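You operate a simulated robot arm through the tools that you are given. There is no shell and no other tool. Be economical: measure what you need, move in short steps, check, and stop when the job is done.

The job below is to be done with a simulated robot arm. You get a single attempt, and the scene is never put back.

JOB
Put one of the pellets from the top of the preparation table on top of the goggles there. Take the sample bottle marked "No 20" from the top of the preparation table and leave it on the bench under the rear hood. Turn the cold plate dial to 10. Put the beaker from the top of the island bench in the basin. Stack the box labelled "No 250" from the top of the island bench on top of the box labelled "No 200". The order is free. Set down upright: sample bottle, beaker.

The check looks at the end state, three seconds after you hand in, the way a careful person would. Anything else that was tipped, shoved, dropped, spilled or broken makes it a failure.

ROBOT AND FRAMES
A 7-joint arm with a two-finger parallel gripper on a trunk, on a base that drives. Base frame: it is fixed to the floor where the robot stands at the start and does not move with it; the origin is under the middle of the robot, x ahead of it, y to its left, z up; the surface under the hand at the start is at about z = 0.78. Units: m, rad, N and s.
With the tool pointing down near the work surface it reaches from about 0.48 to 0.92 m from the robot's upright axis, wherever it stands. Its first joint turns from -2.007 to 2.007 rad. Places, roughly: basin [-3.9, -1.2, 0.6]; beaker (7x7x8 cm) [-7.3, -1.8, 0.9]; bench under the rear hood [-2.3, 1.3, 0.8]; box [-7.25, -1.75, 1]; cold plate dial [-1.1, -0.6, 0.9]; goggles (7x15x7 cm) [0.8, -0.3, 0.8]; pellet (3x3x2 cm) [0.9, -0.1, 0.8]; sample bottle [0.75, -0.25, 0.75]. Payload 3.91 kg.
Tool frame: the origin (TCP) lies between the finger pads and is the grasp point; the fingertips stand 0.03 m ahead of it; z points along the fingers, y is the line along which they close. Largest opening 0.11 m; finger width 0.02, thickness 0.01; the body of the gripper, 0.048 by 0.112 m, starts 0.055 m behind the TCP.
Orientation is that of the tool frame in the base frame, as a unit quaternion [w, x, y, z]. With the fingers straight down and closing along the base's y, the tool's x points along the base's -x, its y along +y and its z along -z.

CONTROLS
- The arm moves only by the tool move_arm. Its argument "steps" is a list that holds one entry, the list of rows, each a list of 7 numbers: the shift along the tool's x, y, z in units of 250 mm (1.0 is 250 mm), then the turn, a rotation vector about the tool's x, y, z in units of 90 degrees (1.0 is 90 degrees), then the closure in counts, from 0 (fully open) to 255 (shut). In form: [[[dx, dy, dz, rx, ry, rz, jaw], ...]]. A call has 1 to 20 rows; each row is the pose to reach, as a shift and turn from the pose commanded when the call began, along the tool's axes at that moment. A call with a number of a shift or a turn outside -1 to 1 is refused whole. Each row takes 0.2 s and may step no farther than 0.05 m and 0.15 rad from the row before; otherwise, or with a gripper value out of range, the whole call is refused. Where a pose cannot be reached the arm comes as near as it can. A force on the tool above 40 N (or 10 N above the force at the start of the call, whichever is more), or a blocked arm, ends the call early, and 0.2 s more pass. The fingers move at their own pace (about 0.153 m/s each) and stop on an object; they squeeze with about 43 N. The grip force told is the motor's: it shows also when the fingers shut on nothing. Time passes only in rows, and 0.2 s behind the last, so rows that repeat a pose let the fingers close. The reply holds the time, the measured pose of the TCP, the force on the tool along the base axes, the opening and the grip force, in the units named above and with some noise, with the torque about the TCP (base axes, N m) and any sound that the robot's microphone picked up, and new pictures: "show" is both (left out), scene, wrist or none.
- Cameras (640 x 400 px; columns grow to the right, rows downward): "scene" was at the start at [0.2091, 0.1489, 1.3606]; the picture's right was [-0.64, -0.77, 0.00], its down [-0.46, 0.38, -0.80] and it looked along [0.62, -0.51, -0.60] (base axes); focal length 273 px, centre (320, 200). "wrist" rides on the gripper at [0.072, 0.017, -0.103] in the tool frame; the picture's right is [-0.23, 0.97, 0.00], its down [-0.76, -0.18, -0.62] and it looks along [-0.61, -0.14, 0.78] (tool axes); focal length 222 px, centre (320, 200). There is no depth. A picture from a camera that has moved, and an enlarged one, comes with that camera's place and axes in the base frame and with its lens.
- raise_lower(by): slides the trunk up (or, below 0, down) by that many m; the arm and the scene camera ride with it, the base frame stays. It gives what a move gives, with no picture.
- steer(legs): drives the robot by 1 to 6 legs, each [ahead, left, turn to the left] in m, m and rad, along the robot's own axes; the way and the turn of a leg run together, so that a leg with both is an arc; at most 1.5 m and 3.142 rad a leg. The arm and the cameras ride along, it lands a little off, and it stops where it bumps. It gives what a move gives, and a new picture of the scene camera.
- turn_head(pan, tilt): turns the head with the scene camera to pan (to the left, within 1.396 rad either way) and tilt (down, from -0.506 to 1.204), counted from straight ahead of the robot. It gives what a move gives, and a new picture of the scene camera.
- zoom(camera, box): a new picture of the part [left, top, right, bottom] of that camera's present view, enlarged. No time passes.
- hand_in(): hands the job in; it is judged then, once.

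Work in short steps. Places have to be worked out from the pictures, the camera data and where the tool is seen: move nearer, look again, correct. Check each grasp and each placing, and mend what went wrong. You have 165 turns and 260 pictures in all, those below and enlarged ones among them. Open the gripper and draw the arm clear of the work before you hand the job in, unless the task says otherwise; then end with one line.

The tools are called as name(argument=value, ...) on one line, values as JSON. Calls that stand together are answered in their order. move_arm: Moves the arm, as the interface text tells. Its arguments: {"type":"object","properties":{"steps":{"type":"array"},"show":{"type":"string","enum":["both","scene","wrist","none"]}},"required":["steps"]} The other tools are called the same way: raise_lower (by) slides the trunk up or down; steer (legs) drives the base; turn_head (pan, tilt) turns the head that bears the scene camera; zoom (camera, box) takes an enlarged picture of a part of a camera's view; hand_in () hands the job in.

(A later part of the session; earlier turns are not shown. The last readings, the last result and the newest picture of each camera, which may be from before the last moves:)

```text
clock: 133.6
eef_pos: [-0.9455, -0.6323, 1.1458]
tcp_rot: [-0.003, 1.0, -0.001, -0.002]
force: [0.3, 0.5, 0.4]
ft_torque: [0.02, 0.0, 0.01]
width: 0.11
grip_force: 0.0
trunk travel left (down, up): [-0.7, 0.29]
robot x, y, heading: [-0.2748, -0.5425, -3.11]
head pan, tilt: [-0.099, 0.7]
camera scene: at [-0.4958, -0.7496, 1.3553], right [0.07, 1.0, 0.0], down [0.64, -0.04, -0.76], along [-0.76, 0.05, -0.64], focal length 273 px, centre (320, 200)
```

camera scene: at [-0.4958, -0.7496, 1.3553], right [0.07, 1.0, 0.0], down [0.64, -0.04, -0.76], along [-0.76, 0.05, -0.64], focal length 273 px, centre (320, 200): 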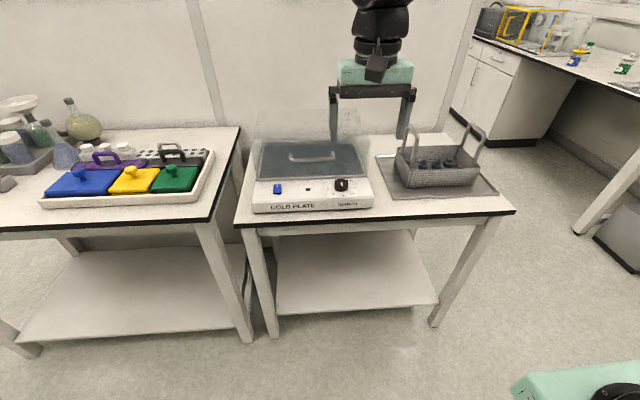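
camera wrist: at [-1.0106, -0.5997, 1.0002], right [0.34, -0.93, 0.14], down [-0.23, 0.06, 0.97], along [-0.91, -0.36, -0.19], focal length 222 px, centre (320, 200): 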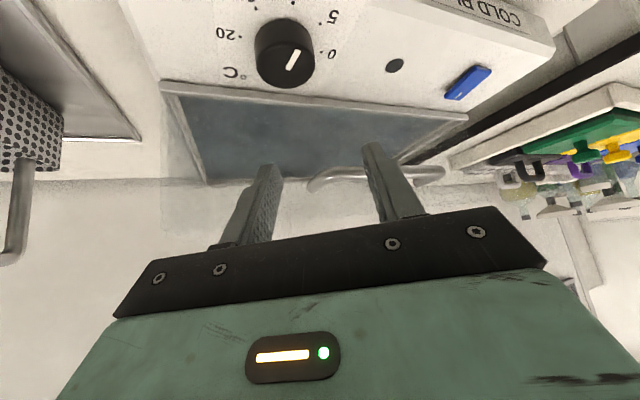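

Next the island bench. I retract, go back into the aisle and drive in -x direction to look.

move_arm(steps=[[[0.08, 0, -0.1, 0, 0, 0, 0], [0.18, 0, -0.22, 0, 0, 0, 0], [0.28, 0, -0.34, 0, 0, 0, 0], [0.38, 0, -0.46, 0, 0, 0, 0], [0.48, 0, -0.56, 0, 0, 0, 0]]], show="none")

steer(legs=[[0, -1.03, 0], [1.4, 0, 0], [1.0, 0, 0]])

turn_head(pan=0.5, tilt=0.25)

```text
clock: 134.8
eef_pos: [-0.824, -0.6339, 1.2852]
tcp_rot: [-0.002, 1.0, 0.0, -0.002]
force: [-0.7, -0.2, 0.3]
ft_torque: [0.0, -0.04, 0.02]
width: 0.1099
grip_force: 0.1
trunk travel left (down, up): [-0.7, 0.29]
robot x, y, heading: [-0.2731, -0.5434, -3.11]
head pan, tilt: [-0.099, 0.7]
```

```text
clock: 151.5
eef_pos: [-3.2635, 0.192, 1.2854]
tcp_rot: [-0.002, 1.0, 0.023, -0.002]
force: [-0.2, 0.1, -0.3]
ft_torque: [0.02, 0.0, -0.01]
width: 0.1101
grip_force: 0.0
trunk travel left (down, up): [-0.7, 0.29]
robot x, y, heading: [-2.7222, 0.301, -3.067]
head pan, tilt: [-0.099, 0.7]
camera scene: at [-2.932, 0.0906, 1.3554], right [0.02, 1.0, 0.0], down [0.64, -0.01, -0.76], along [-0.76, 0.02, -0.64], focal length 273 px, centre (320, 200)
```

scene: 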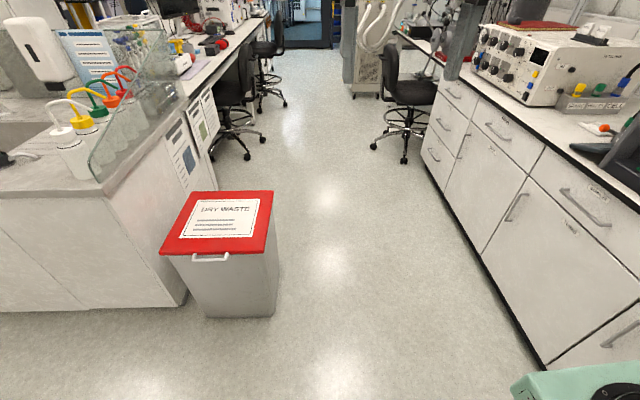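

```text
clock: 152.5
eef_pos: [-3.2644, 0.1912, 1.2859]
tcp_rot: [-0.002, 1.0, 0.022, -0.003]
force: [0.8, 0.2, 0.3]
ft_torque: [0.0, 0.02, 0.0]
width: 0.1099
grip_force: 0.0
trunk travel left (down, up): [-0.7, 0.29]
robot x, y, heading: [-2.7195, 0.3052, -3.063]
head pan, tilt: [0.499, 0.25]
camera scene: at [-2.9254, 0.0379, 1.3962], right [-0.54, 0.84, 0.0], down [0.21, 0.13, -0.97], along [-0.81, -0.53, -0.25], focal length 273 px, centre (320, 200)
```

scene: 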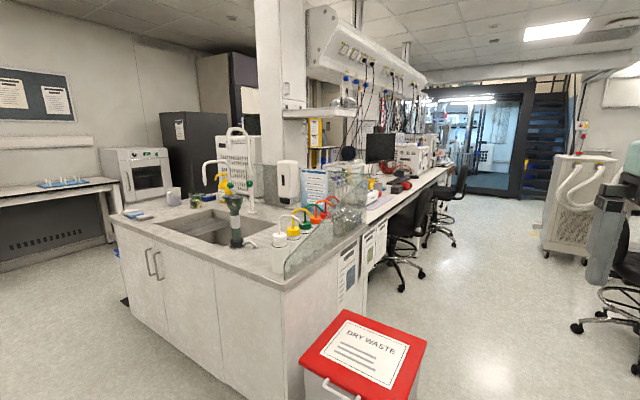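

The sink island's end face is at x ≈ -3.5, y from -0.48 to -1.75, and the corridor in front of it is clear. I straighten the heading and strafe left to the far (-y) side, looking on the way.

steer(legs=[[0, 0, -0.077], [0, 1.3, 0]])

turn_head(pan=0.0, tilt=0.55)

turn_head(pan=0.7, tilt=0.3)

```text
clock: 159.5
eef_pos: [-3.2742, -1.0562, 1.2852]
tcp_rot: [-0.002, 1.0, -0.017, -0.002]
force: [0.5, -0.6, 0.8]
ft_torque: [0.02, -0.01, -0.02]
width: 0.1099
grip_force: 0.2
trunk travel left (down, up): [-0.7, 0.29]
robot x, y, heading: [-2.722, -0.99, 3.139]
head pan, tilt: [0.499, 0.25]
camera scene: at [-2.9485, -1.2367, 1.3962], right [-0.48, 0.88, 0.0], down [0.22, 0.12, -0.97], along [-0.85, -0.46, -0.25], focal length 273 px, centre (320, 200)
```

scene: 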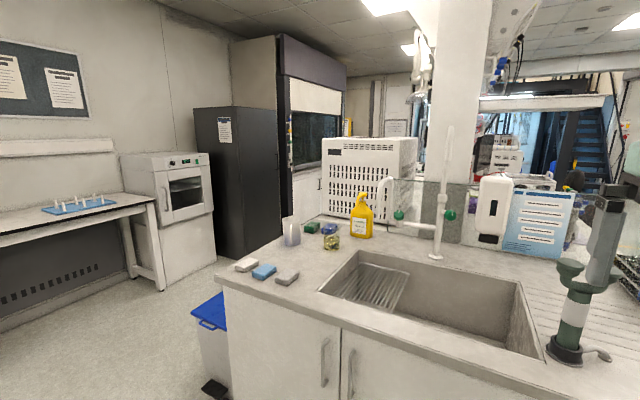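

```text
clock: 160.4
eef_pos: [-3.2754, -1.057, 1.2846]
tcp_rot: [-0.002, 1.0, -0.018, -0.003]
force: [-0.3, -0.3, 0.3]
ft_torque: [0.01, 0.03, 0.03]
width: 0.1099
grip_force: 0.0
trunk travel left (down, up): [-0.7, 0.29]
robot x, y, heading: [-2.7257, -0.9868, 3.142]
head pan, tilt: [0.0, 0.55]
camera scene: at [-2.9561, -1.192, 1.3686], right [0.0, 1.0, 0.0], down [0.52, 0.0, -0.85], along [-0.85, 0.0, -0.52], focal length 273 px, centre (320, 200)
```

scene: 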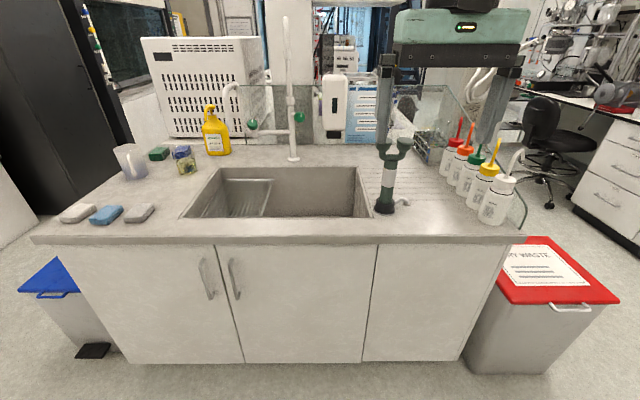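

```text
clock: 161.5
eef_pos: [-3.274, -1.0575, 1.2848]
tcp_rot: [-0.002, 1.0, -0.017, -0.003]
force: [0.4, -0.5, -0.5]
ft_torque: [-0.01, -0.01, -0.02]
width: 0.11
grip_force: 0.1
trunk travel left (down, up): [-0.7, 0.29]
robot x, y, heading: [-2.7273, -0.9837, 3.136]
head pan, tilt: [0.7, 0.3]
camera scene: at [-2.938, -1.2521, 1.3915], right [-0.64, 0.77, 0.0], down [0.23, 0.19, -0.96], along [-0.73, -0.61, -0.3], focal length 273 px, centre (320, 200)
```

scene: 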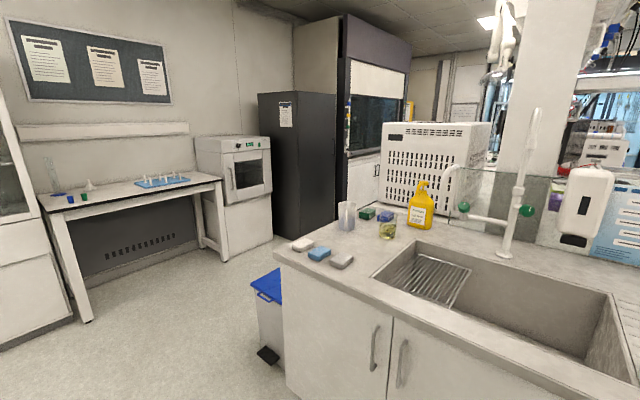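

The basin rim spans x ≈ -3.63…-3.97 and y ≈ -1.6…-1.03. I continue to y ≈ -2.6 and then along the island's far side.

steer(legs=[[0, 1.45, 0]])

turn_head(pan=-0.1, tilt=0.3)

```text
clock: 168.7
eef_pos: [-3.2857, -2.5159, 1.285]
tcp_rot: [-0.001, 1.0, -0.021, -0.002]
force: [-0.7, -0.3, 0.1]
ft_torque: [-0.02, 0.0, 0.0]
width: 0.1098
grip_force: 0.0
trunk travel left (down, up): [-0.7, 0.29]
robot x, y, heading: [-2.732, -2.452, 3.133]
head pan, tilt: [0.7, 0.3]
camera scene: at [-2.9507, -2.714, 1.3915], right [-0.64, 0.77, 0.0], down [0.23, 0.19, -0.96], along [-0.74, -0.61, -0.3], focal length 273 px, centre (320, 200)
```

scene: 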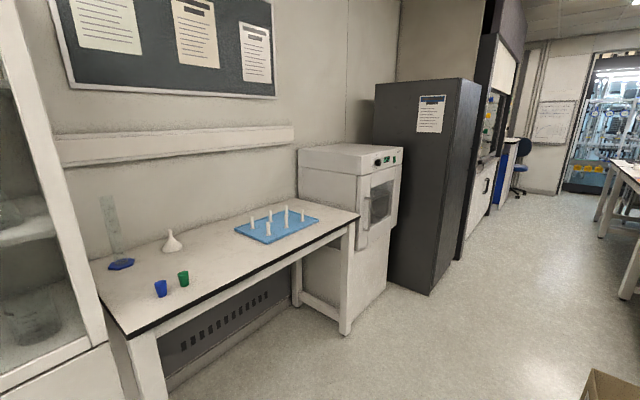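

```text
clock: 169.9
eef_pos: [-3.2851, -2.5149, 1.284]
tcp_rot: [-0.001, 1.0, -0.021, -0.003]
force: [0.6, 0.5, 0.5]
ft_torque: [0.0, -0.01, -0.01]
width: 0.1098
grip_force: 0.0
trunk travel left (down, up): [-0.7, 0.29]
robot x, y, heading: [-2.7339, -2.4495, 3.132]
head pan, tilt: [-0.099, 0.3]
camera scene: at [-2.9714, -2.6444, 1.3915], right [0.11, 0.99, 0.0], down [0.29, -0.03, -0.96], along [-0.95, 0.1, -0.3], focal length 273 px, centre (320, 200)
```

scene: 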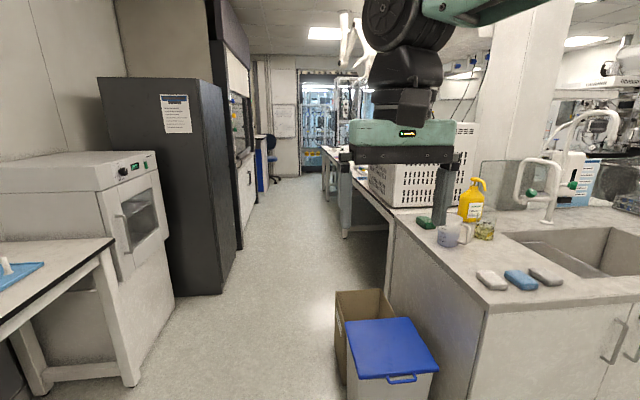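

Bins stand at y > -2.42 (x ≈ -3.9…-4.4), while the fridge and dark cabinet are on the left at y < -3.2. I slip between them along y ≈ -2.95.

steer(legs=[[0, 0.5, 0.01], [1.5, 0, 0], [0.25, 0, 0]])

```text
clock: 181.3
eef_pos: [-5.0503, -3.014, 1.2841]
tcp_rot: [-0.002, 1.0, -0.02, -0.003]
force: [-0.3, 0.6, 1.3]
ft_torque: [-0.01, 0.02, 0.0]
width: 0.1101
grip_force: 0.1
trunk travel left (down, up): [-0.7, 0.29]
robot x, y, heading: [-4.5056, -2.9514, 3.13]
head pan, tilt: [-0.099, 0.3]
camera scene: at [-4.7369, -3.1425, 1.3915], right [0.11, 0.99, 0.0], down [0.29, -0.03, -0.96], along [-0.95, 0.1, -0.3], focal length 273 px, centre (320, 200)
```

scene: 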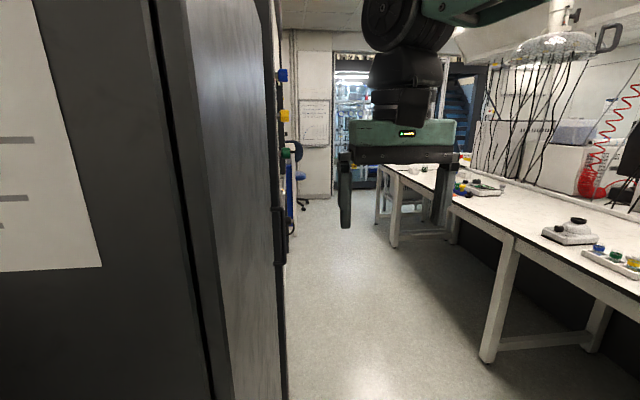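

Through. I strafe right toward the island and go on ahead.

steer(legs=[[0, -0.35, 0], [1.5, 0, 0], [0.6, 0, 0]])

turn_head(pan=-0.9, tilt=0.4)

```text
clock: 183.6
eef_pos: [-5.0608, -2.6984, 1.2842]
tcp_rot: [-0.002, 0.998, -0.062, -0.003]
force: [-0.3, -0.3, 0.0]
ft_torque: [0.0, 0.03, 0.01]
width: 0.1099
grip_force: 0.0
trunk travel left (down, up): [-0.7, 0.29]
robot x, y, heading: [-4.5082, -2.6799, 3.045]
head pan, tilt: [-0.099, 0.3]
stopped in leg 1: the robot was blocked; the commanded pose is now the measured one
camera scene: at [-4.7579, -2.8527, 1.3915], right [0.19, 0.98, 0.0], down [0.29, -0.06, -0.96], along [-0.94, 0.18, -0.3], focal length 273 px, centre (320, 200)
```

scene: 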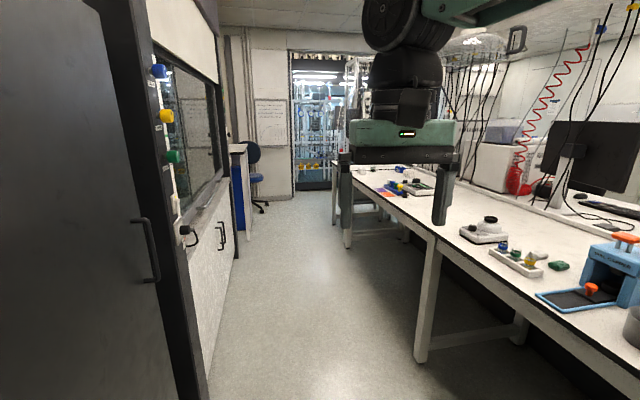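

```text
clock: 184.8
eef_pos: [-5.06, -2.6988, 1.2849]
tcp_rot: [-0.001, 0.998, -0.063, -0.001]
force: [0.4, -0.6, -0.1]
ft_torque: [-0.03, 0.02, -0.01]
width: 0.11
grip_force: 0.0
trunk travel left (down, up): [-0.7, 0.29]
robot x, y, heading: [-4.5061, -2.676, 3.046]
head pan, tilt: [-0.901, 0.4]
camera scene: at [-4.7168, -2.7929, 1.3823], right [0.84, 0.55, 0.0], down [0.21, -0.33, -0.92], along [-0.5, 0.77, -0.39], focal length 273 px, centre (320, 200)
```

scene: 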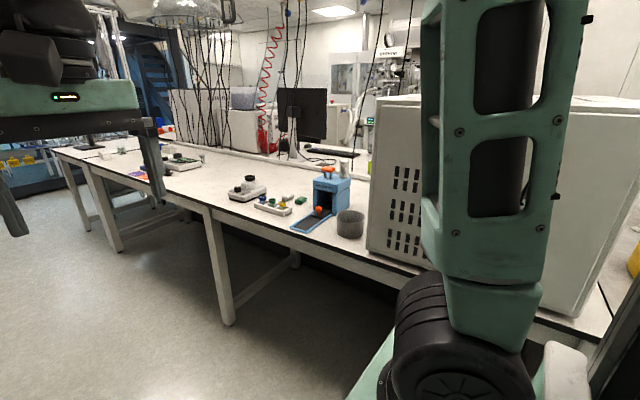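

Something (likely the cardboard box behind) blocked the strafe. I ease back left, go ahead and check the box.

steer(legs=[[0, 0.06, 0], [0.6, 0, 0]])

turn_head(pan=-1.39, tilt=0.7)

```text
clock: 188.7
eef_pos: [-5.6646, -2.7014, 1.2838]
tcp_rot: [-0.002, 0.998, -0.062, -0.001]
force: [0.4, -0.3, 0.2]
ft_torque: [0.0, 0.0, 0.0]
width: 0.1103
grip_force: 0.0
trunk travel left (down, up): [-0.7, 0.29]
robot x, y, heading: [-5.1133, -2.682, 3.048]
head pan, tilt: [-0.901, 0.4]
camera scene: at [-5.3208, -2.7964, 1.3822], right [0.84, 0.55, 0.0], down [0.21, -0.33, -0.92], along [-0.5, 0.77, -0.39], focal length 273 px, centre (320, 200)
```

scene: 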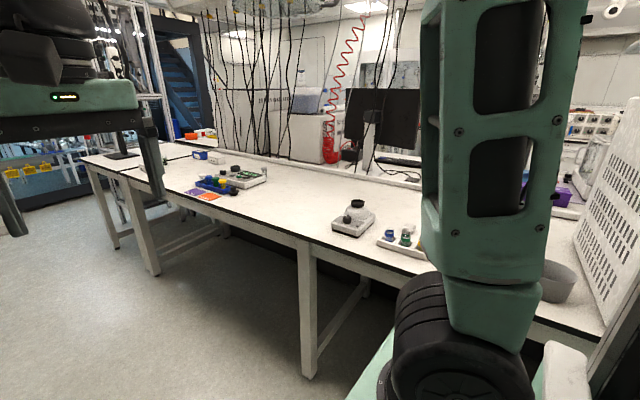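

```text
clock: 189.7
eef_pos: [-5.6646, -2.7016, 1.2847]
tcp_rot: [-0.002, 0.998, -0.062, -0.002]
force: [0.0, 0.3, 0.2]
ft_torque: [-0.02, -0.02, -0.01]
width: 0.1099
grip_force: 0.1
trunk travel left (down, up): [-0.7, 0.29]
robot x, y, heading: [-5.106, -2.682, 3.049]
head pan, tilt: [-1.389, 0.7]
camera scene: at [-5.2778, -2.7893, 1.3554], right [1.0, 0.09, 0.0], down [0.06, -0.64, -0.77], along [-0.07, 0.76, -0.64], focal length 273 px, centre (320, 200)
```

scene: 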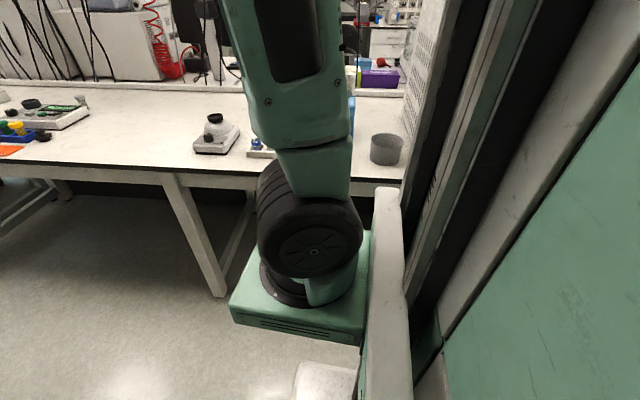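

I can't see the box from here; I'll check on return. Driving on to x ≈ -6.9.

steer(legs=[[1.4, 0, 0.08], [0.4, 0, 0]])

turn_head(pan=-0.8, tilt=0.5)

```text
clock: 198.8
eef_pos: [-7.4799, -2.6674, 1.2847]
tcp_rot: [-0.002, 1.0, -0.022, -0.002]
force: [0.1, 0.4, 0.3]
ft_torque: [0.04, -0.02, 0.01]
width: 0.11
grip_force: 0.1
trunk travel left (down, up): [-0.7, 0.29]
robot x, y, heading: [-6.9285, -2.6031, 3.132]
head pan, tilt: [-1.389, 0.7]
camera scene: at [-7.0873, -2.7225, 1.3554], right [0.99, 0.17, 0.0], down [0.11, -0.63, -0.76], along [-0.13, 0.75, -0.64], focal length 273 px, centre (320, 200)
```

scene: 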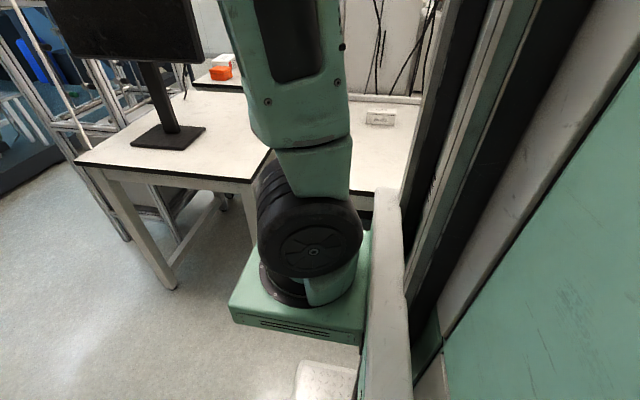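

```text
clock: 199.8
eef_pos: [-7.4795, -2.6673, 1.2849]
tcp_rot: [-0.001, 1.0, -0.021, -0.003]
force: [-0.8, 0.0, 0.2]
ft_torque: [0.01, -0.01, -0.02]
width: 0.1101
grip_force: 0.0
trunk travel left (down, up): [-0.7, 0.29]
robot x, y, heading: [-6.9281, -2.5971, 3.135]
head pan, tilt: [-0.799, 0.499]
camera scene: at [-7.1356, -2.7402, 1.3731], right [0.72, 0.69, 0.0], down [0.33, -0.35, -0.88], along [-0.6, 0.64, -0.48], focal length 273 px, centre (320, 200)
```

scene: 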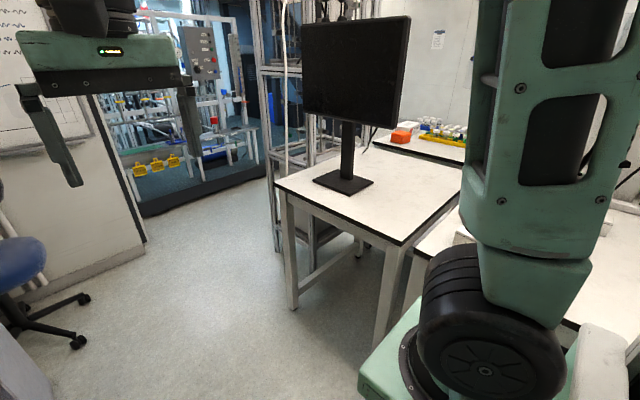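

I turn right to face the island desk.

steer(legs=[[0, 0, -1.565]])

turn_head(pan=0.1, tilt=0.6)

```text
clock: 204.0
eef_pos: [-7.0008, -2.0499, 1.2842]
tcp_rot: [0.003, -0.697, 0.717, 0.0]
force: [0.6, 0.1, 0.1]
ft_torque: [-0.03, -0.01, 0.0]
width: 0.11
grip_force: 0.2
trunk travel left (down, up): [-0.7, 0.29]
robot x, y, heading: [-6.928, -2.6029, 1.573]
head pan, tilt: [-0.799, 0.499]
camera scene: at [-7.0691, -2.3976, 1.3731], right [0.7, -0.71, 0.0], down [-0.34, -0.33, -0.88], along [0.63, 0.61, -0.48], focal length 273 px, centre (320, 200)
```

scene: 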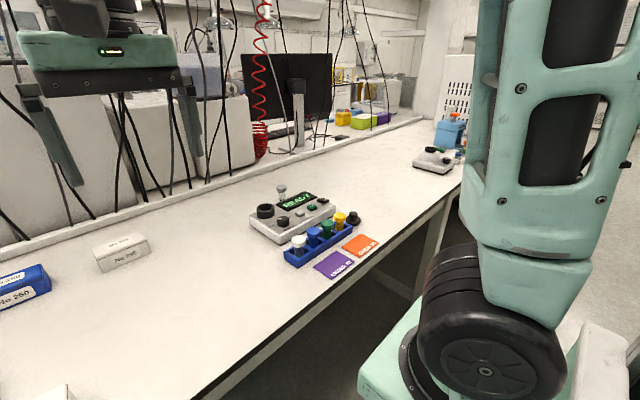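

```text
clock: 205.2
eef_pos: [-7.001, -2.051, 1.2854]
tcp_rot: [0.003, -0.697, 0.717, 0.001]
force: [-0.4, -0.1, -0.5]
ft_torque: [-0.02, 0.0, -0.03]
width: 0.1099
grip_force: 0.0
trunk travel left (down, up): [-0.7, 0.29]
robot x, y, heading: [-6.93, -2.6014, 1.576]
head pan, tilt: [0.099, 0.6]
camera scene: at [-7.1431, -2.3733, 1.364], right [0.99, 0.1, 0.0], down [0.06, -0.56, -0.83], along [-0.08, 0.82, -0.56], focal length 273 px, centre (320, 200)
```

scene: 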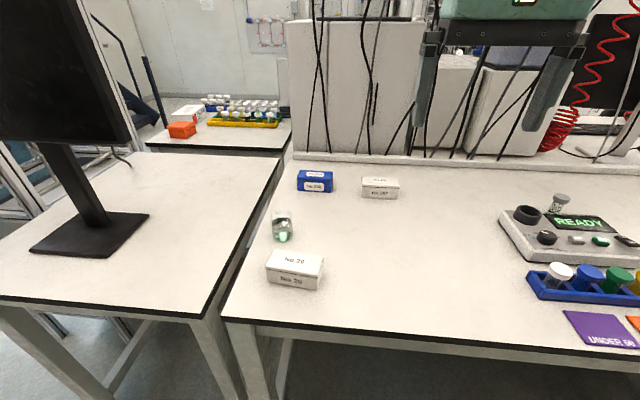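

Several boxes and a beaker are in view; I zoom to read the labels.

zoom(camera="scene", box=[250, 150, 426, 260])

zoom(camera="scene", box=[250, 205, 346, 295])

```text
3.64 times, centred on (338, 205) of scene
camera zoom: at [-7.1431, -2.3733, 1.364], right [0.99, 0.1, 0.0], down [0.06, -0.56, -0.83], along [-0.08, 0.82, -0.56], focal length 994 px, centre (254, 182)
```

zoom: 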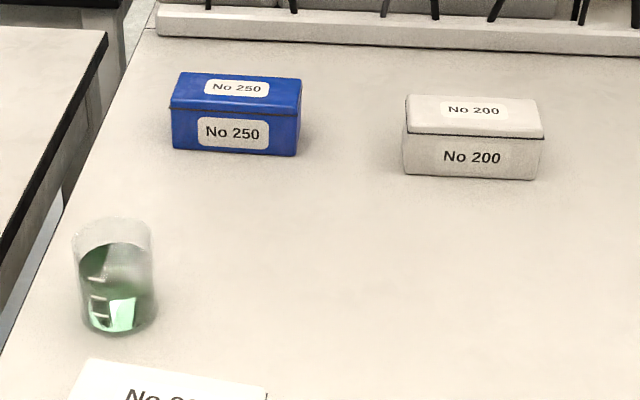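

```text
4.44 times, centred on (298, 250) of scene
camera zoom: at [-7.1431, -2.3733, 1.364], right [0.99, 0.1, 0.0], down [0.06, -0.56, -0.83], along [-0.08, 0.82, -0.56], focal length 1215 px, centre (418, -22)
```

zoom: 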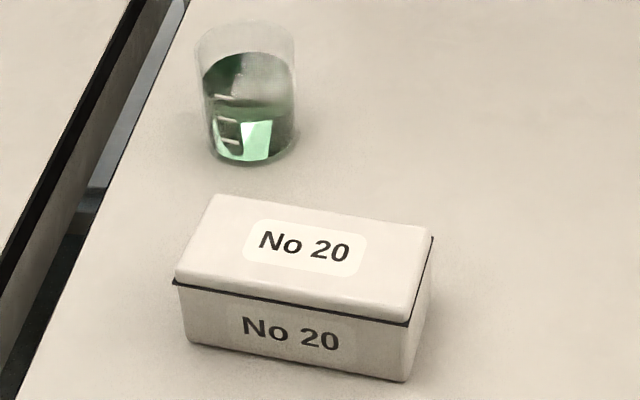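

Blue box is No 250, the right white box No 200, and the beaker holds green liquid at about (-7.30,-1.825). The desk edge is at y ≈ -2.07, so I shift left and a little closer.

steer(legs=[[0, 0.2, 0], [0.1, 0, 0]])

turn_head(pan=-0.3, tilt=1.1)

```text
clock: 207.6
eef_pos: [-7.1989, -1.9531, 1.2851]
tcp_rot: [0.004, -0.695, 0.719, 0.001]
force: [-0.3, 0.1, 0.1]
ft_torque: [0.0, -0.02, -0.04]
width: 0.11
grip_force: 0.0
trunk travel left (down, up): [-0.7, 0.29]
robot x, y, heading: [-7.1287, -2.5021, 1.571]
head pan, tilt: [0.099, 0.6]
camera scene: at [-7.3429, -2.2736, 1.364], right [1.0, 0.1, 0.0], down [0.06, -0.56, -0.83], along [-0.08, 0.82, -0.56], focal length 273 px, centre (320, 200)
```

scene: 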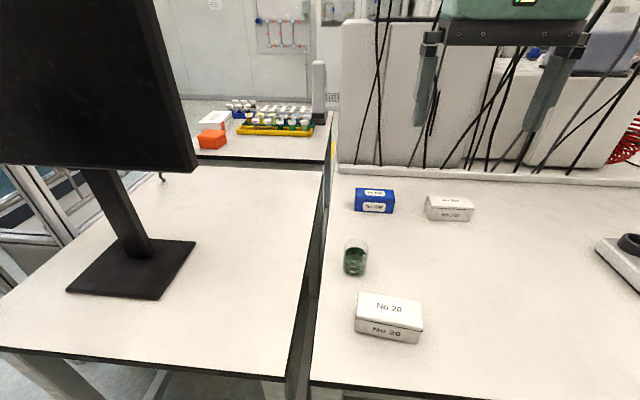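

```text
clock: 208.5
eef_pos: [-7.1994, -1.9525, 1.2833]
tcp_rot: [0.003, -0.695, 0.719, 0.001]
force: [0.4, -0.4, -0.2]
ft_torque: [0.02, 0.02, 0.02]
width: 0.11
grip_force: 0.1
trunk travel left (down, up): [-0.7, 0.29]
robot x, y, heading: [-7.1303, -2.5049, 1.567]
head pan, tilt: [-0.3, 1.1]
camera scene: at [-7.3155, -2.3011, 1.3255], right [0.96, -0.3, 0.0], down [-0.26, -0.85, -0.45], along [0.13, 0.43, -0.89], focal length 273 px, centre (320, 200)
```

scene: 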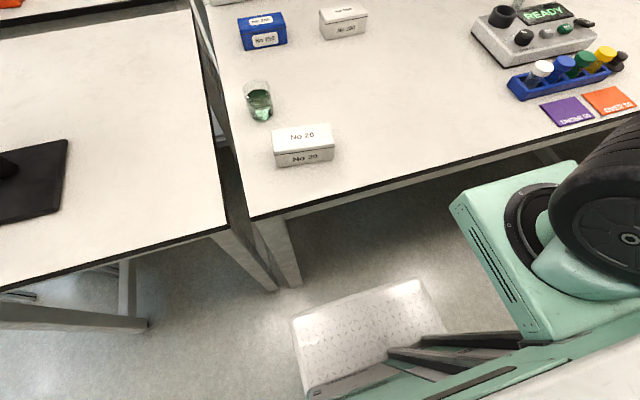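

The arm platform (z ≈ 0.83–0.875) is level with the desk edge, and the boxes are slightly beyond reach. I raise the trunk so the platform clears the desk and roll forward a bit.

raise_lower(by=0.14)

steer(legs=[[0.13, 0, 0]])

```text
clock: 210.2
eef_pos: [-7.1997, -1.952, 1.4242]
tcp_rot: [0.003, -0.696, 0.718, 0.001]
force: [0.0, 0.2, 0.3]
ft_torque: [0.02, -0.04, 0.0]
width: 0.1102
grip_force: 0.1
trunk travel left (down, up): [-0.84, 0.15]
robot x, y, heading: [-7.1312, -2.5028, 1.572]
head pan, tilt: [-0.3, 1.1]
```

```text
clock: 211.4
eef_pos: [-7.1999, -1.8309, 1.4249]
tcp_rot: [0.003, -0.697, 0.717, 0.0]
force: [0.6, 0.1, -0.9]
ft_torque: [-0.04, 0.07, -0.01]
width: 0.1101
grip_force: 0.1
trunk travel left (down, up): [-0.84, 0.15]
robot x, y, heading: [-7.1288, -2.3827, 1.573]
head pan, tilt: [-0.3, 1.1]
camera scene: at [-7.3149, -2.1805, 1.4655], right [0.96, -0.29, 0.0], down [-0.26, -0.85, -0.45], along [0.13, 0.43, -0.89], focal length 273 px, centre (320, 200)
```

scene: 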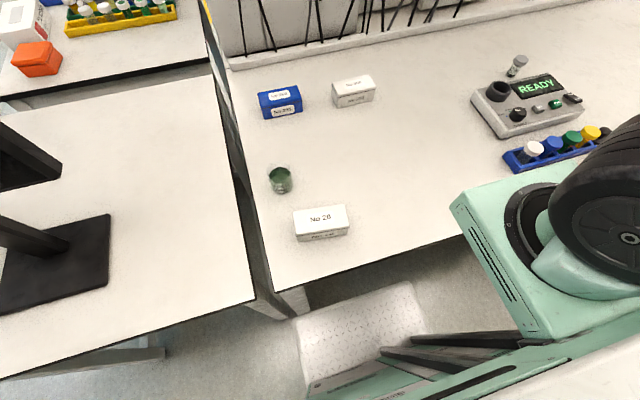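

The blue box top is at about (-7.244,-1.539,0.897). I move the hand toward it for a close look.

move_arm(steps=[[[-0.1, 0.02, 0.12, 0, 0, 0, 0], [-0.2, 0.04, 0.24, 0, 0, 0, 0], [-0.3, 0.06, 0.36, 0, 0, 0, 0], [-0.4, 0.09, 0.48, 0, 0, 0, 0], [-0.5, 0.12, 0.6, 0, 0, 0, 0], [-0.6, 0.15, 0.72, 0, 0, 0, 0], [-0.7, 0.18, 0.84, 0, 0, 0, 0], [-0.8, 0.18, 0.96, 0, 0, 0, 0]]], show="both")

```text
clock: 213.2
eef_pos: [-7.2388, -1.63, 1.1834]
tcp_rot: [0.003, -0.696, 0.718, 0.0]
force: [-0.5, -1.3, 0.1]
ft_torque: [0.02, 0.02, 0.0]
width: 0.1101
grip_force: 0.1
trunk travel left (down, up): [-0.84, 0.15]
robot x, y, heading: [-7.1289, -2.3799, 1.574]
head pan, tilt: [-0.3, 1.1]
camera scene: at [-7.3152, -2.1812, 1.4655], right [0.96, -0.29, 0.0], down [-0.26, -0.85, -0.45], along [0.13, 0.43, -0.89], focal length 273 px, centre (320, 200)
camera wrist: at [-7.2586, -1.7025, 1.2879], right [-0.97, 0.26, 0.0], down [0.2, 0.75, 0.63], along [0.16, 0.61, -0.78], focal length 222 px, centre (320, 200)
```

scene: 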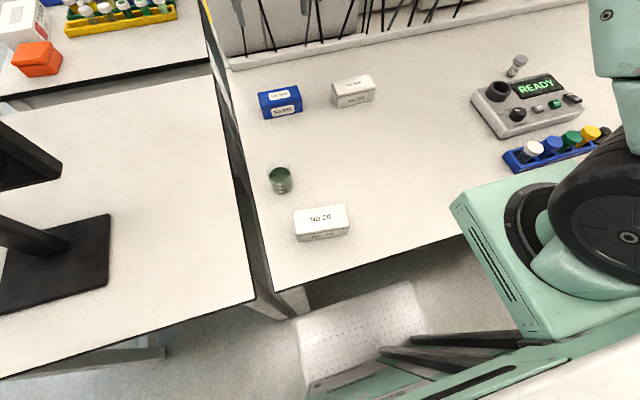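
wrist: 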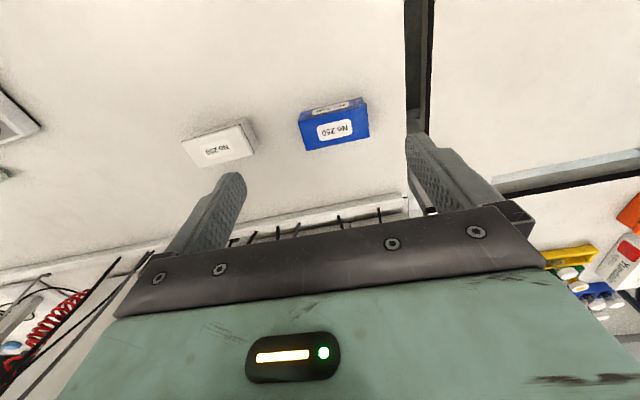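

zoom(camera="wrist", box=[170, 80, 390, 180])

zoom(camera="scene", box=[250, 65, 386, 130])

```text
2.91 times, centred on (280, 130) of wrist
camera zoom: at [-7.2586, -1.7025, 1.2879], right [-0.97, 0.26, 0.0], down [0.2, 0.75, 0.63], along [0.16, 0.61, -0.78], focal length 646 px, centre (436, 404)
```

zoom: 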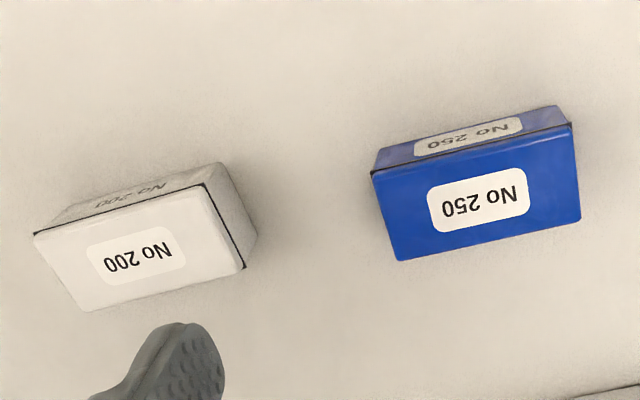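

```text
4.71 times, centred on (318, 98) of scene
camera zoom: at [-7.3152, -2.1812, 1.4655], right [0.96, -0.29, 0.0], down [-0.26, -0.85, -0.45], along [0.13, 0.43, -0.89], focal length 1286 px, centre (329, 682)
```

zoom: 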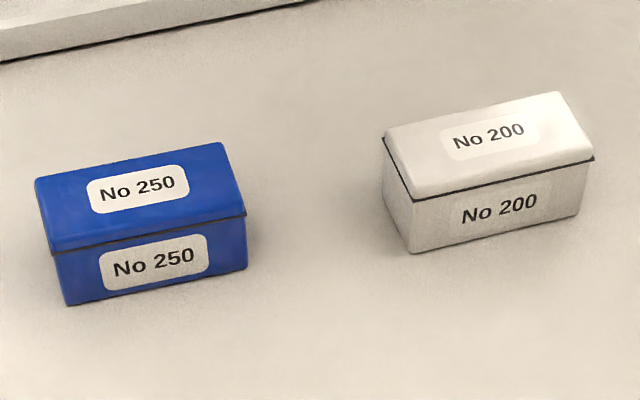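

Both boxes are axis-aligned (0.12 × 0.06): No 250 centred at (-7.247,-1.549) and No 200 at (-7.025,-1.570). I go above the blue box with the hand yawed 90°.

move_arm(steps=[[[-0.03, 0.004, 0.06, 0, 0, 0.089, 0], [-0.06, 0.008, 0.12, 0, 0, 0.178, 0], [-0.09, 0.012, 0.18, 0, 0, 0.267, 0], [-0.12, 0.016, 0.24, 0, 0, 0.356, 0], [-0.15, 0.02, 0.3, 0, 0, 0.445, 0], [-0.18, 0.024, 0.36, 0, 0, 0.534, 0], [-0.21, 0.028, 0.42, 0, 0, 0.623, 0], [-0.24, 0.032, 0.48, 0, 0, 0.712, 0], [-0.27, 0.036, 0.54, 0, 0, 0.801, 0], [-0.3, 0.04, 0.6, 0, 0, 0.89, 0], [-0.323, 0.042, 0.66, 0, 0, 0.98, 0]]], show="both")

```text
clock: 215.7
eef_pos: [-7.245, -1.547, 1.0197]
tcp_rot: [0.002, 0.0, 1.0, 0.002]
force: [1.0, 0.5, 0.3]
ft_torque: [0.02, 0.01, 0.01]
width: 0.11
grip_force: 0.0
trunk travel left (down, up): [-0.84, 0.15]
robot x, y, heading: [-7.1285, -2.3817, 1.573]
head pan, tilt: [-0.3, 1.1]
camera scene: at [-7.3152, -2.1809, 1.4655], right [0.96, -0.29, 0.0], down [-0.26, -0.85, -0.45], along [0.13, 0.43, -0.89], focal length 273 px, centre (320, 200)
camera wrist: at [-7.3187, -1.5309, 1.1245], right [0.23, 0.97, 0.01], down [0.76, -0.18, 0.63], along [0.61, -0.14, -0.78], focal length 222 px, centre (320, 200)
```

scene: 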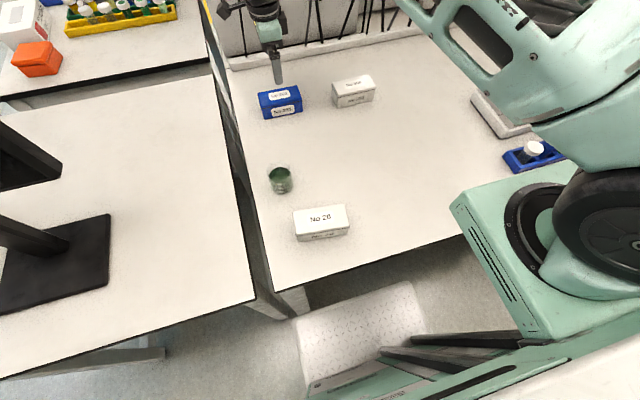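
wrist: 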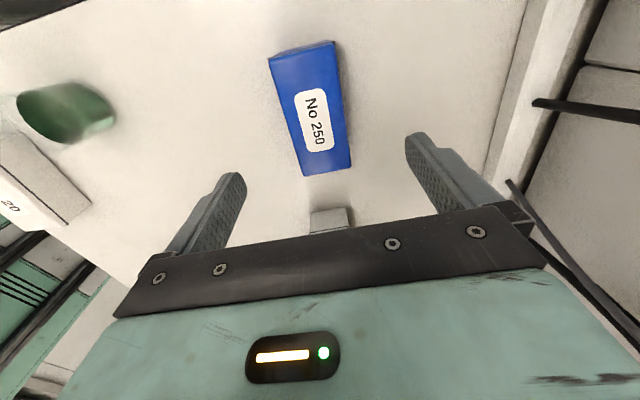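

Centred. I go down to z ≈ 0.88 and close on the box.

move_arm(steps=[[[0.012, -0.012, 0.14, 0, 0, 0, 0], [0.012, -0.012, 0.28, 0, 0, 0, 0], [0.012, -0.012, 0.42, 0, 0, 0, 0], [0.012, -0.012, 0.5, 0, 0, 0, 0], [0.012, -0.012, 0.555, 0, 0, 0, 0], [0.012, -0.012, 0.555, 0, 0, 0, 120], [0.012, -0.012, 0.555, 0, 0, 0, 255], [0.012, -0.012, 0.555, 0, 0, 0, 255]]], show="wrist")

```text
clock: 217.4
eef_pos: [-7.249, -1.5501, 0.8817]
tcp_rot: [0.002, 0.0, 1.0, 0.002]
force: [-0.5, 0.2, 0.9]
ft_torque: [-0.05, 0.02, -0.04]
width: 0.0578
grip_force: 43.3
trunk travel left (down, up): [-0.84, 0.15]
robot x, y, heading: [-7.1254, -2.3805, 1.575]
head pan, tilt: [-0.3, 1.1]
camera wrist: at [-7.321, -1.5339, 0.9863], right [0.23, 0.97, 0.01], down [0.76, -0.18, 0.63], along [0.61, -0.14, -0.78], focal length 222 px, centre (320, 200)
```

wrist: 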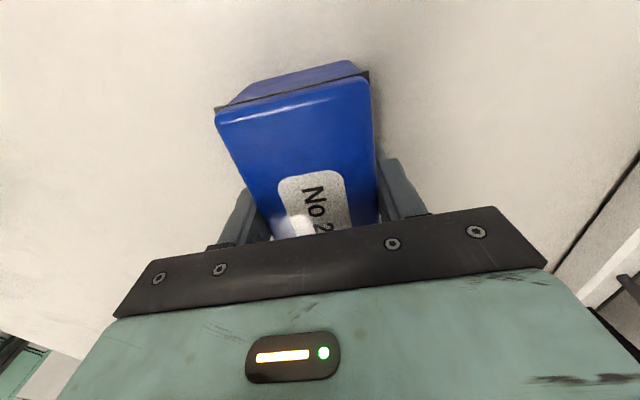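

Gripped. I lift and carry it over to the white box.

move_arm(steps=[[[0, 0, -0.12, 0, 0, 0, 255], [0, 0, -0.3, 0, 0, 0, 255], [0, 0, -0.48, 0, 0, 0, 255], [-0.15, -0.01, -0.5, 0, 0, 0, 255], [-0.3, -0.03, -0.5, 0, 0, 0, 255], [-0.45, -0.045, -0.5, 0, 0, 0, 255], [-0.6, -0.06, -0.5, 0, 0, 0, 255], [-0.75, -0.07, -0.5, 0, 0, 0, 255], [-0.896, -0.078, -0.5, 0, 0, 0, 255], [-0.896, -0.078, -0.5, 0, 0, 0, 255]]], show="both")

```text
clock: 219.7
eef_pos: [-7.0234, -1.5709, 1.0068]
tcp_rot: [0.001, -0.001, 1.0, 0.002]
force: [0.7, 0.4, -2.3]
ft_torque: [0.03, 0.02, 0.02]
width: 0.058
grip_force: 43.3
trunk travel left (down, up): [-0.84, 0.15]
robot x, y, heading: [-7.1286, -2.3823, 1.573]
head pan, tilt: [-0.3, 1.1]
camera scene: at [-7.3153, -2.1806, 1.4654], right [0.96, -0.29, 0.0], down [-0.26, -0.85, -0.45], along [0.13, 0.43, -0.89], focal length 273 px, centre (320, 200)
camera wrist: at [-7.098, -1.5533, 1.1119], right [0.22, 0.97, 0.01], down [0.76, -0.18, 0.63], along [0.61, -0.14, -0.78], focal length 222 px, centre (320, 200)
```

scene: 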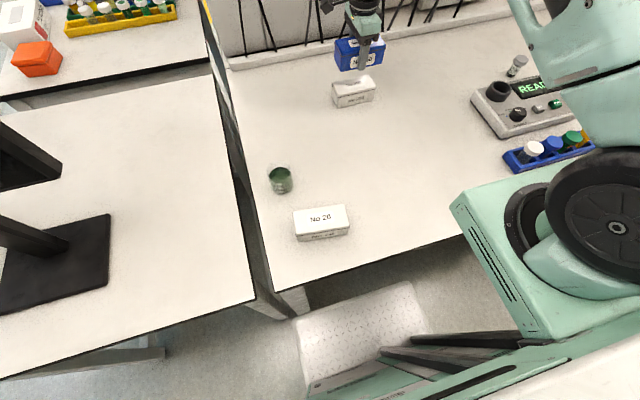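
wrist: 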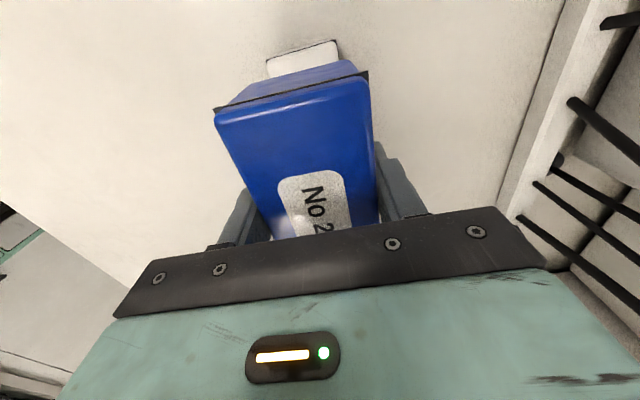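

Aligned over the white box. I descend to just above it and look from the side.

move_arm(steps=[[[0.004, -0.006, 0.08, 0, 0, 0, 255], [0.004, -0.006, 0.16, 0, 0, 0, 255], [0.004, -0.006, 0.2, 0, 0, 0, 255]]], show="none")

zoom(camera="scene", box=[310, 30, 406, 120])

```text
clock: 220.4
eef_pos: [-7.0259, -1.5709, 0.9567]
tcp_rot: [0.001, 0.0, 1.0, 0.001]
force: [-0.2, 0.2, -2.1]
ft_torque: [0.01, 0.02, 0.0]
width: 0.0579
grip_force: 42.9
trunk travel left (down, up): [-0.84, 0.15]
robot x, y, heading: [-7.1316, -2.3815, 1.572]
head pan, tilt: [-0.3, 1.1]
```

```text
4.44 times, centred on (358, 75) of scene
camera zoom: at [-7.3152, -2.1808, 1.4654], right [0.96, -0.29, 0.0], down [-0.26, -0.85, -0.45], along [0.13, 0.43, -0.89], focal length 1215 px, centre (151, 756)
```

zoom: 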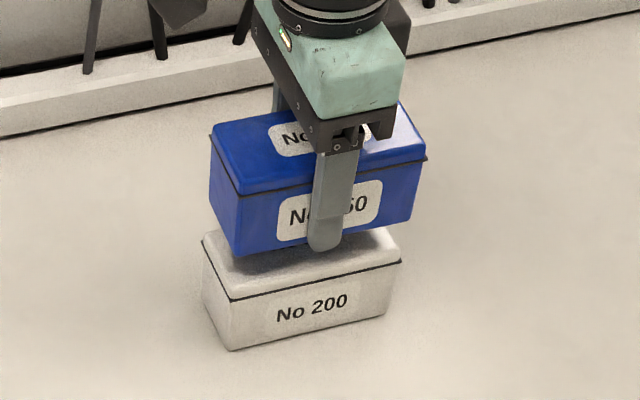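

A gap of roughly 1–2 cm remains. I lower slowly in 3 mm rows.

move_arm(steps=[[[0, 0, 0.016, 0, 0, 0, 255], [0, 0, 0.032, 0, 0, 0, 255], [0, 0, 0.044, 0, 0, 0, 255]]], show="none")

zoom(camera="scene", box=[310, 30, 406, 120])

```text
clock: 221.2
eef_pos: [-7.0249, -1.5714, 0.9463]
tcp_rot: [0.002, -0.001, 1.0, 0.003]
force: [-0.8, 0.4, -2.5]
ft_torque: [0.02, 0.02, 0.0]
width: 0.0576
grip_force: 43.0
trunk travel left (down, up): [-0.84, 0.15]
robot x, y, heading: [-7.1244, -2.3842, 1.571]
head pan, tilt: [-0.3, 1.1]
```

```text
4.44 times, centred on (358, 75) of scene
camera zoom: at [-7.3152, -2.1806, 1.4654], right [0.96, -0.29, 0.0], down [-0.26, -0.85, -0.45], along [0.13, 0.43, -0.89], focal length 1215 px, centre (151, 756)
```

zoom: 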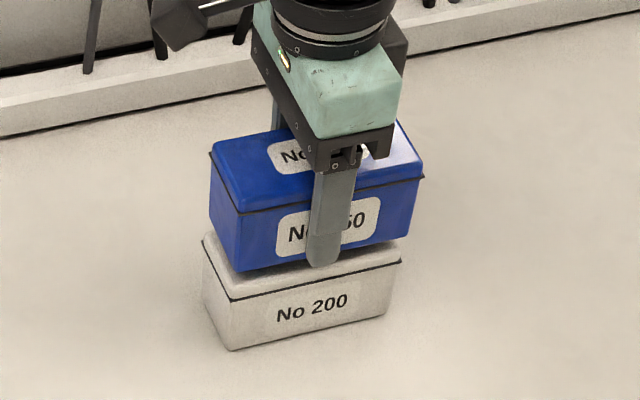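

move_arm(steps=[[[0, 0, 0.01, 0, 0, 0, 255], [0, 0, 0.02, 0, 0, 0, 255], [0, 0, 0.026, 0, 0, 0, 255]]], show="none")

zoom(camera="scene", box=[310, 30, 406, 120])

```text
clock: 222.1
eef_pos: [-7.0247, -1.5694, 0.9403]
tcp_rot: [0.002, -0.002, 1.0, 0.003]
force: [-0.2, 0.1, -2.3]
ft_torque: [0.01, 0.01, -0.02]
width: 0.0578
grip_force: 42.9
trunk travel left (down, up): [-0.84, 0.15]
robot x, y, heading: [-7.1279, -2.38, 1.575]
head pan, tilt: [-0.3, 1.1]
```

```text
4.44 times, centred on (358, 75) of scene
camera zoom: at [-7.3152, -2.1806, 1.4654], right [0.96, -0.29, 0.0], down [-0.26, -0.85, -0.45], along [0.13, 0.43, -0.89], focal length 1215 px, centre (151, 756)
```

zoom: 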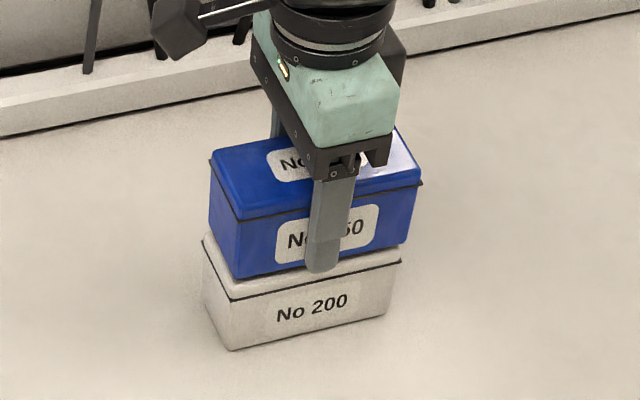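

move_arm(steps=[[[0, 0, 0.006, 0, 0, 0, 255], [0, 0, 0.012, 0, 0, 0, 255], [0, 0, 0.012, 0, 0, 0, 255]]], show="none")

zoom(camera="scene", box=[310, 30, 406, 120])

```text
clock: 222.8
eef_pos: [-7.0257, -1.5694, 0.938]
tcp_rot: [0.002, -0.002, 1.0, 0.003]
force: [0.4, -2.8, 7.3]
ft_torque: [-0.34, 0.09, -0.01]
width: 0.0577
grip_force: 42.6
trunk travel left (down, up): [-0.84, 0.15]
robot x, y, heading: [-7.1281, -2.3833, 1.569]
head pan, tilt: [-0.3, 1.1]
```

```text
4.44 times, centred on (358, 75) of scene
camera zoom: at [-7.3153, -2.1811, 1.4656], right [0.96, -0.29, 0.0], down [-0.26, -0.85, -0.45], along [0.13, 0.43, -0.89], focal length 1215 px, centre (151, 756)
```

zoom: 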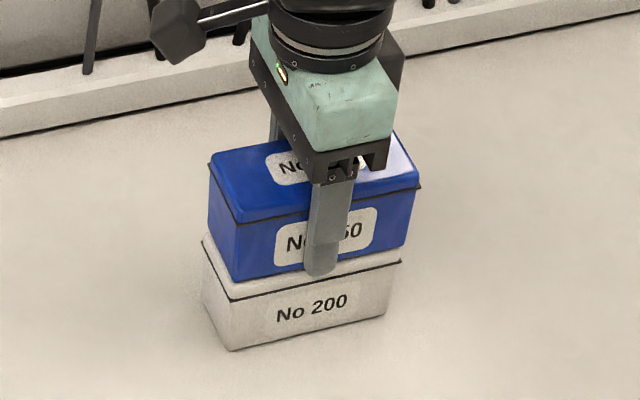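

Contact (≈10 N). I open and rise.

move_arm(steps=[[[0, 0, 0.01, 0, 0, 0, 200], [0, 0, 0.01, 0, 0, 0, 60], [0, 0, 0.01, 0, 0, 0, 20], [0, 0, -0.1, 0, 0, 0, 20], [0, 0, -0.26, 0, 0, 0, 0], [0, 0, -0.44, 0, 0, 0, 0], [0, 0, -0.62, 0, 0, 0, 0]]], show="wrist")

zoom(camera="scene", box=[310, 30, 406, 120])

```text
clock: 224.4
eef_pos: [-7.0244, -1.5717, 1.0936]
tcp_rot: [0.002, 0.0, 1.0, 0.002]
force: [0.2, -0.2, -0.5]
ft_torque: [-0.02, 0.01, 0.01]
width: 0.11
grip_force: 0.1
trunk travel left (down, up): [-0.84, 0.15]
robot x, y, heading: [-7.1279, -2.3799, 1.569]
head pan, tilt: [-0.3, 1.1]
camera wrist: at [-7.098, -1.5551, 1.198], right [0.23, 0.97, 0.0], down [0.76, -0.18, 0.63], along [0.61, -0.14, -0.78], focal length 222 px, centre (320, 200)
```

wrist: 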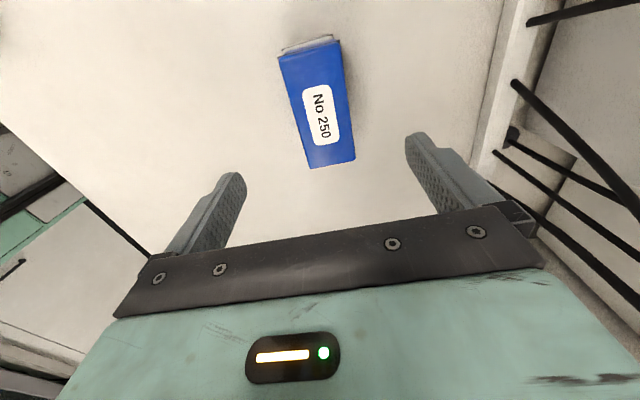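

```text
4.44 times, centred on (358, 75) of scene
camera zoom: at [-7.3153, -2.1803, 1.4653], right [0.96, -0.29, 0.0], down [-0.26, -0.85, -0.45], along [0.13, 0.43, -0.89], focal length 1215 px, centre (151, 756)
```

zoom: 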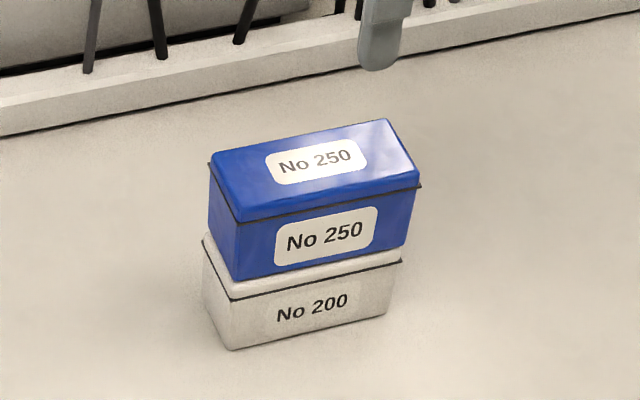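

Stacked neatly. Next the beaker near (-7.30,-1.825): I turn the hand back and move above it.

move_arm(steps=[[[0.087, -0.09, -0.05, 0, 0, -0.089, 0], [0.174, -0.18, -0.1, 0, 0, -0.178, 0], [0.261, -0.27, -0.16, 0, 0, -0.267, 0], [0.348, -0.36, -0.16, 0, 0, -0.356, 0], [0.435, -0.45, -0.16, 0, 0, -0.445, 0], [0.522, -0.54, -0.16, 0, 0, -0.534, 0], [0.61, -0.63, -0.16, 0, 0, -0.623, 0], [0.7, -0.72, -0.16, 0, 0, -0.712, 0], [0.79, -0.81, -0.16, 0, 0, -0.801, 0], [0.88, -0.9, -0.16, 0, 0, -0.89, 0], [0.96, -1.0, -0.16, 0, 0, -0.98, 0]]], show="both")

```text
clock: 226.8
eef_pos: [-7.265, -1.8221, 1.1317]
tcp_rot: [0.003, -0.697, 0.717, 0.001]
force: [0.0, -0.6, 0.0]
ft_torque: [-0.01, -0.07, -0.01]
width: 0.1101
grip_force: 0.1
trunk travel left (down, up): [-0.84, 0.15]
robot x, y, heading: [-7.1305, -2.3809, 1.576]
head pan, tilt: [-0.3, 1.1]
camera scene: at [-7.3151, -2.1805, 1.4654], right [0.96, -0.29, 0.0], down [-0.26, -0.85, -0.45], along [0.13, 0.43, -0.89], focal length 273 px, centre (320, 200)
camera wrist: at [-7.2848, -1.894, 1.2354], right [-0.97, 0.25, 0.0], down [0.2, 0.75, 0.63], along [0.16, 0.61, -0.78], focal length 222 px, centre (320, 200)
```

scene: 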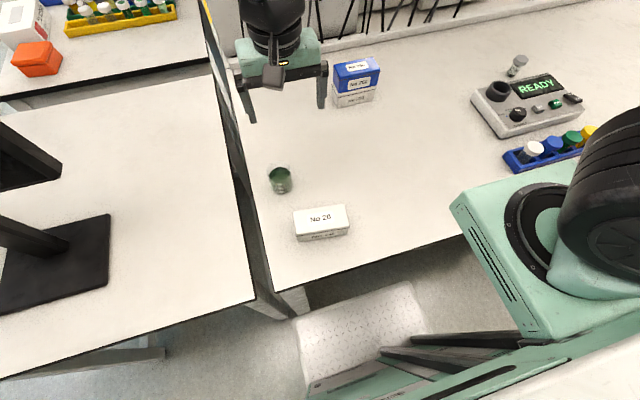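
wrist: 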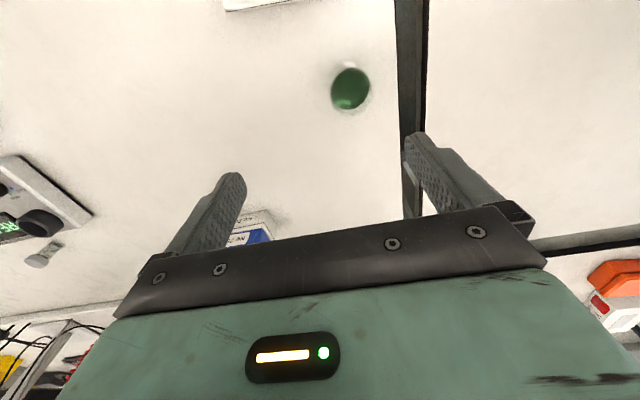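

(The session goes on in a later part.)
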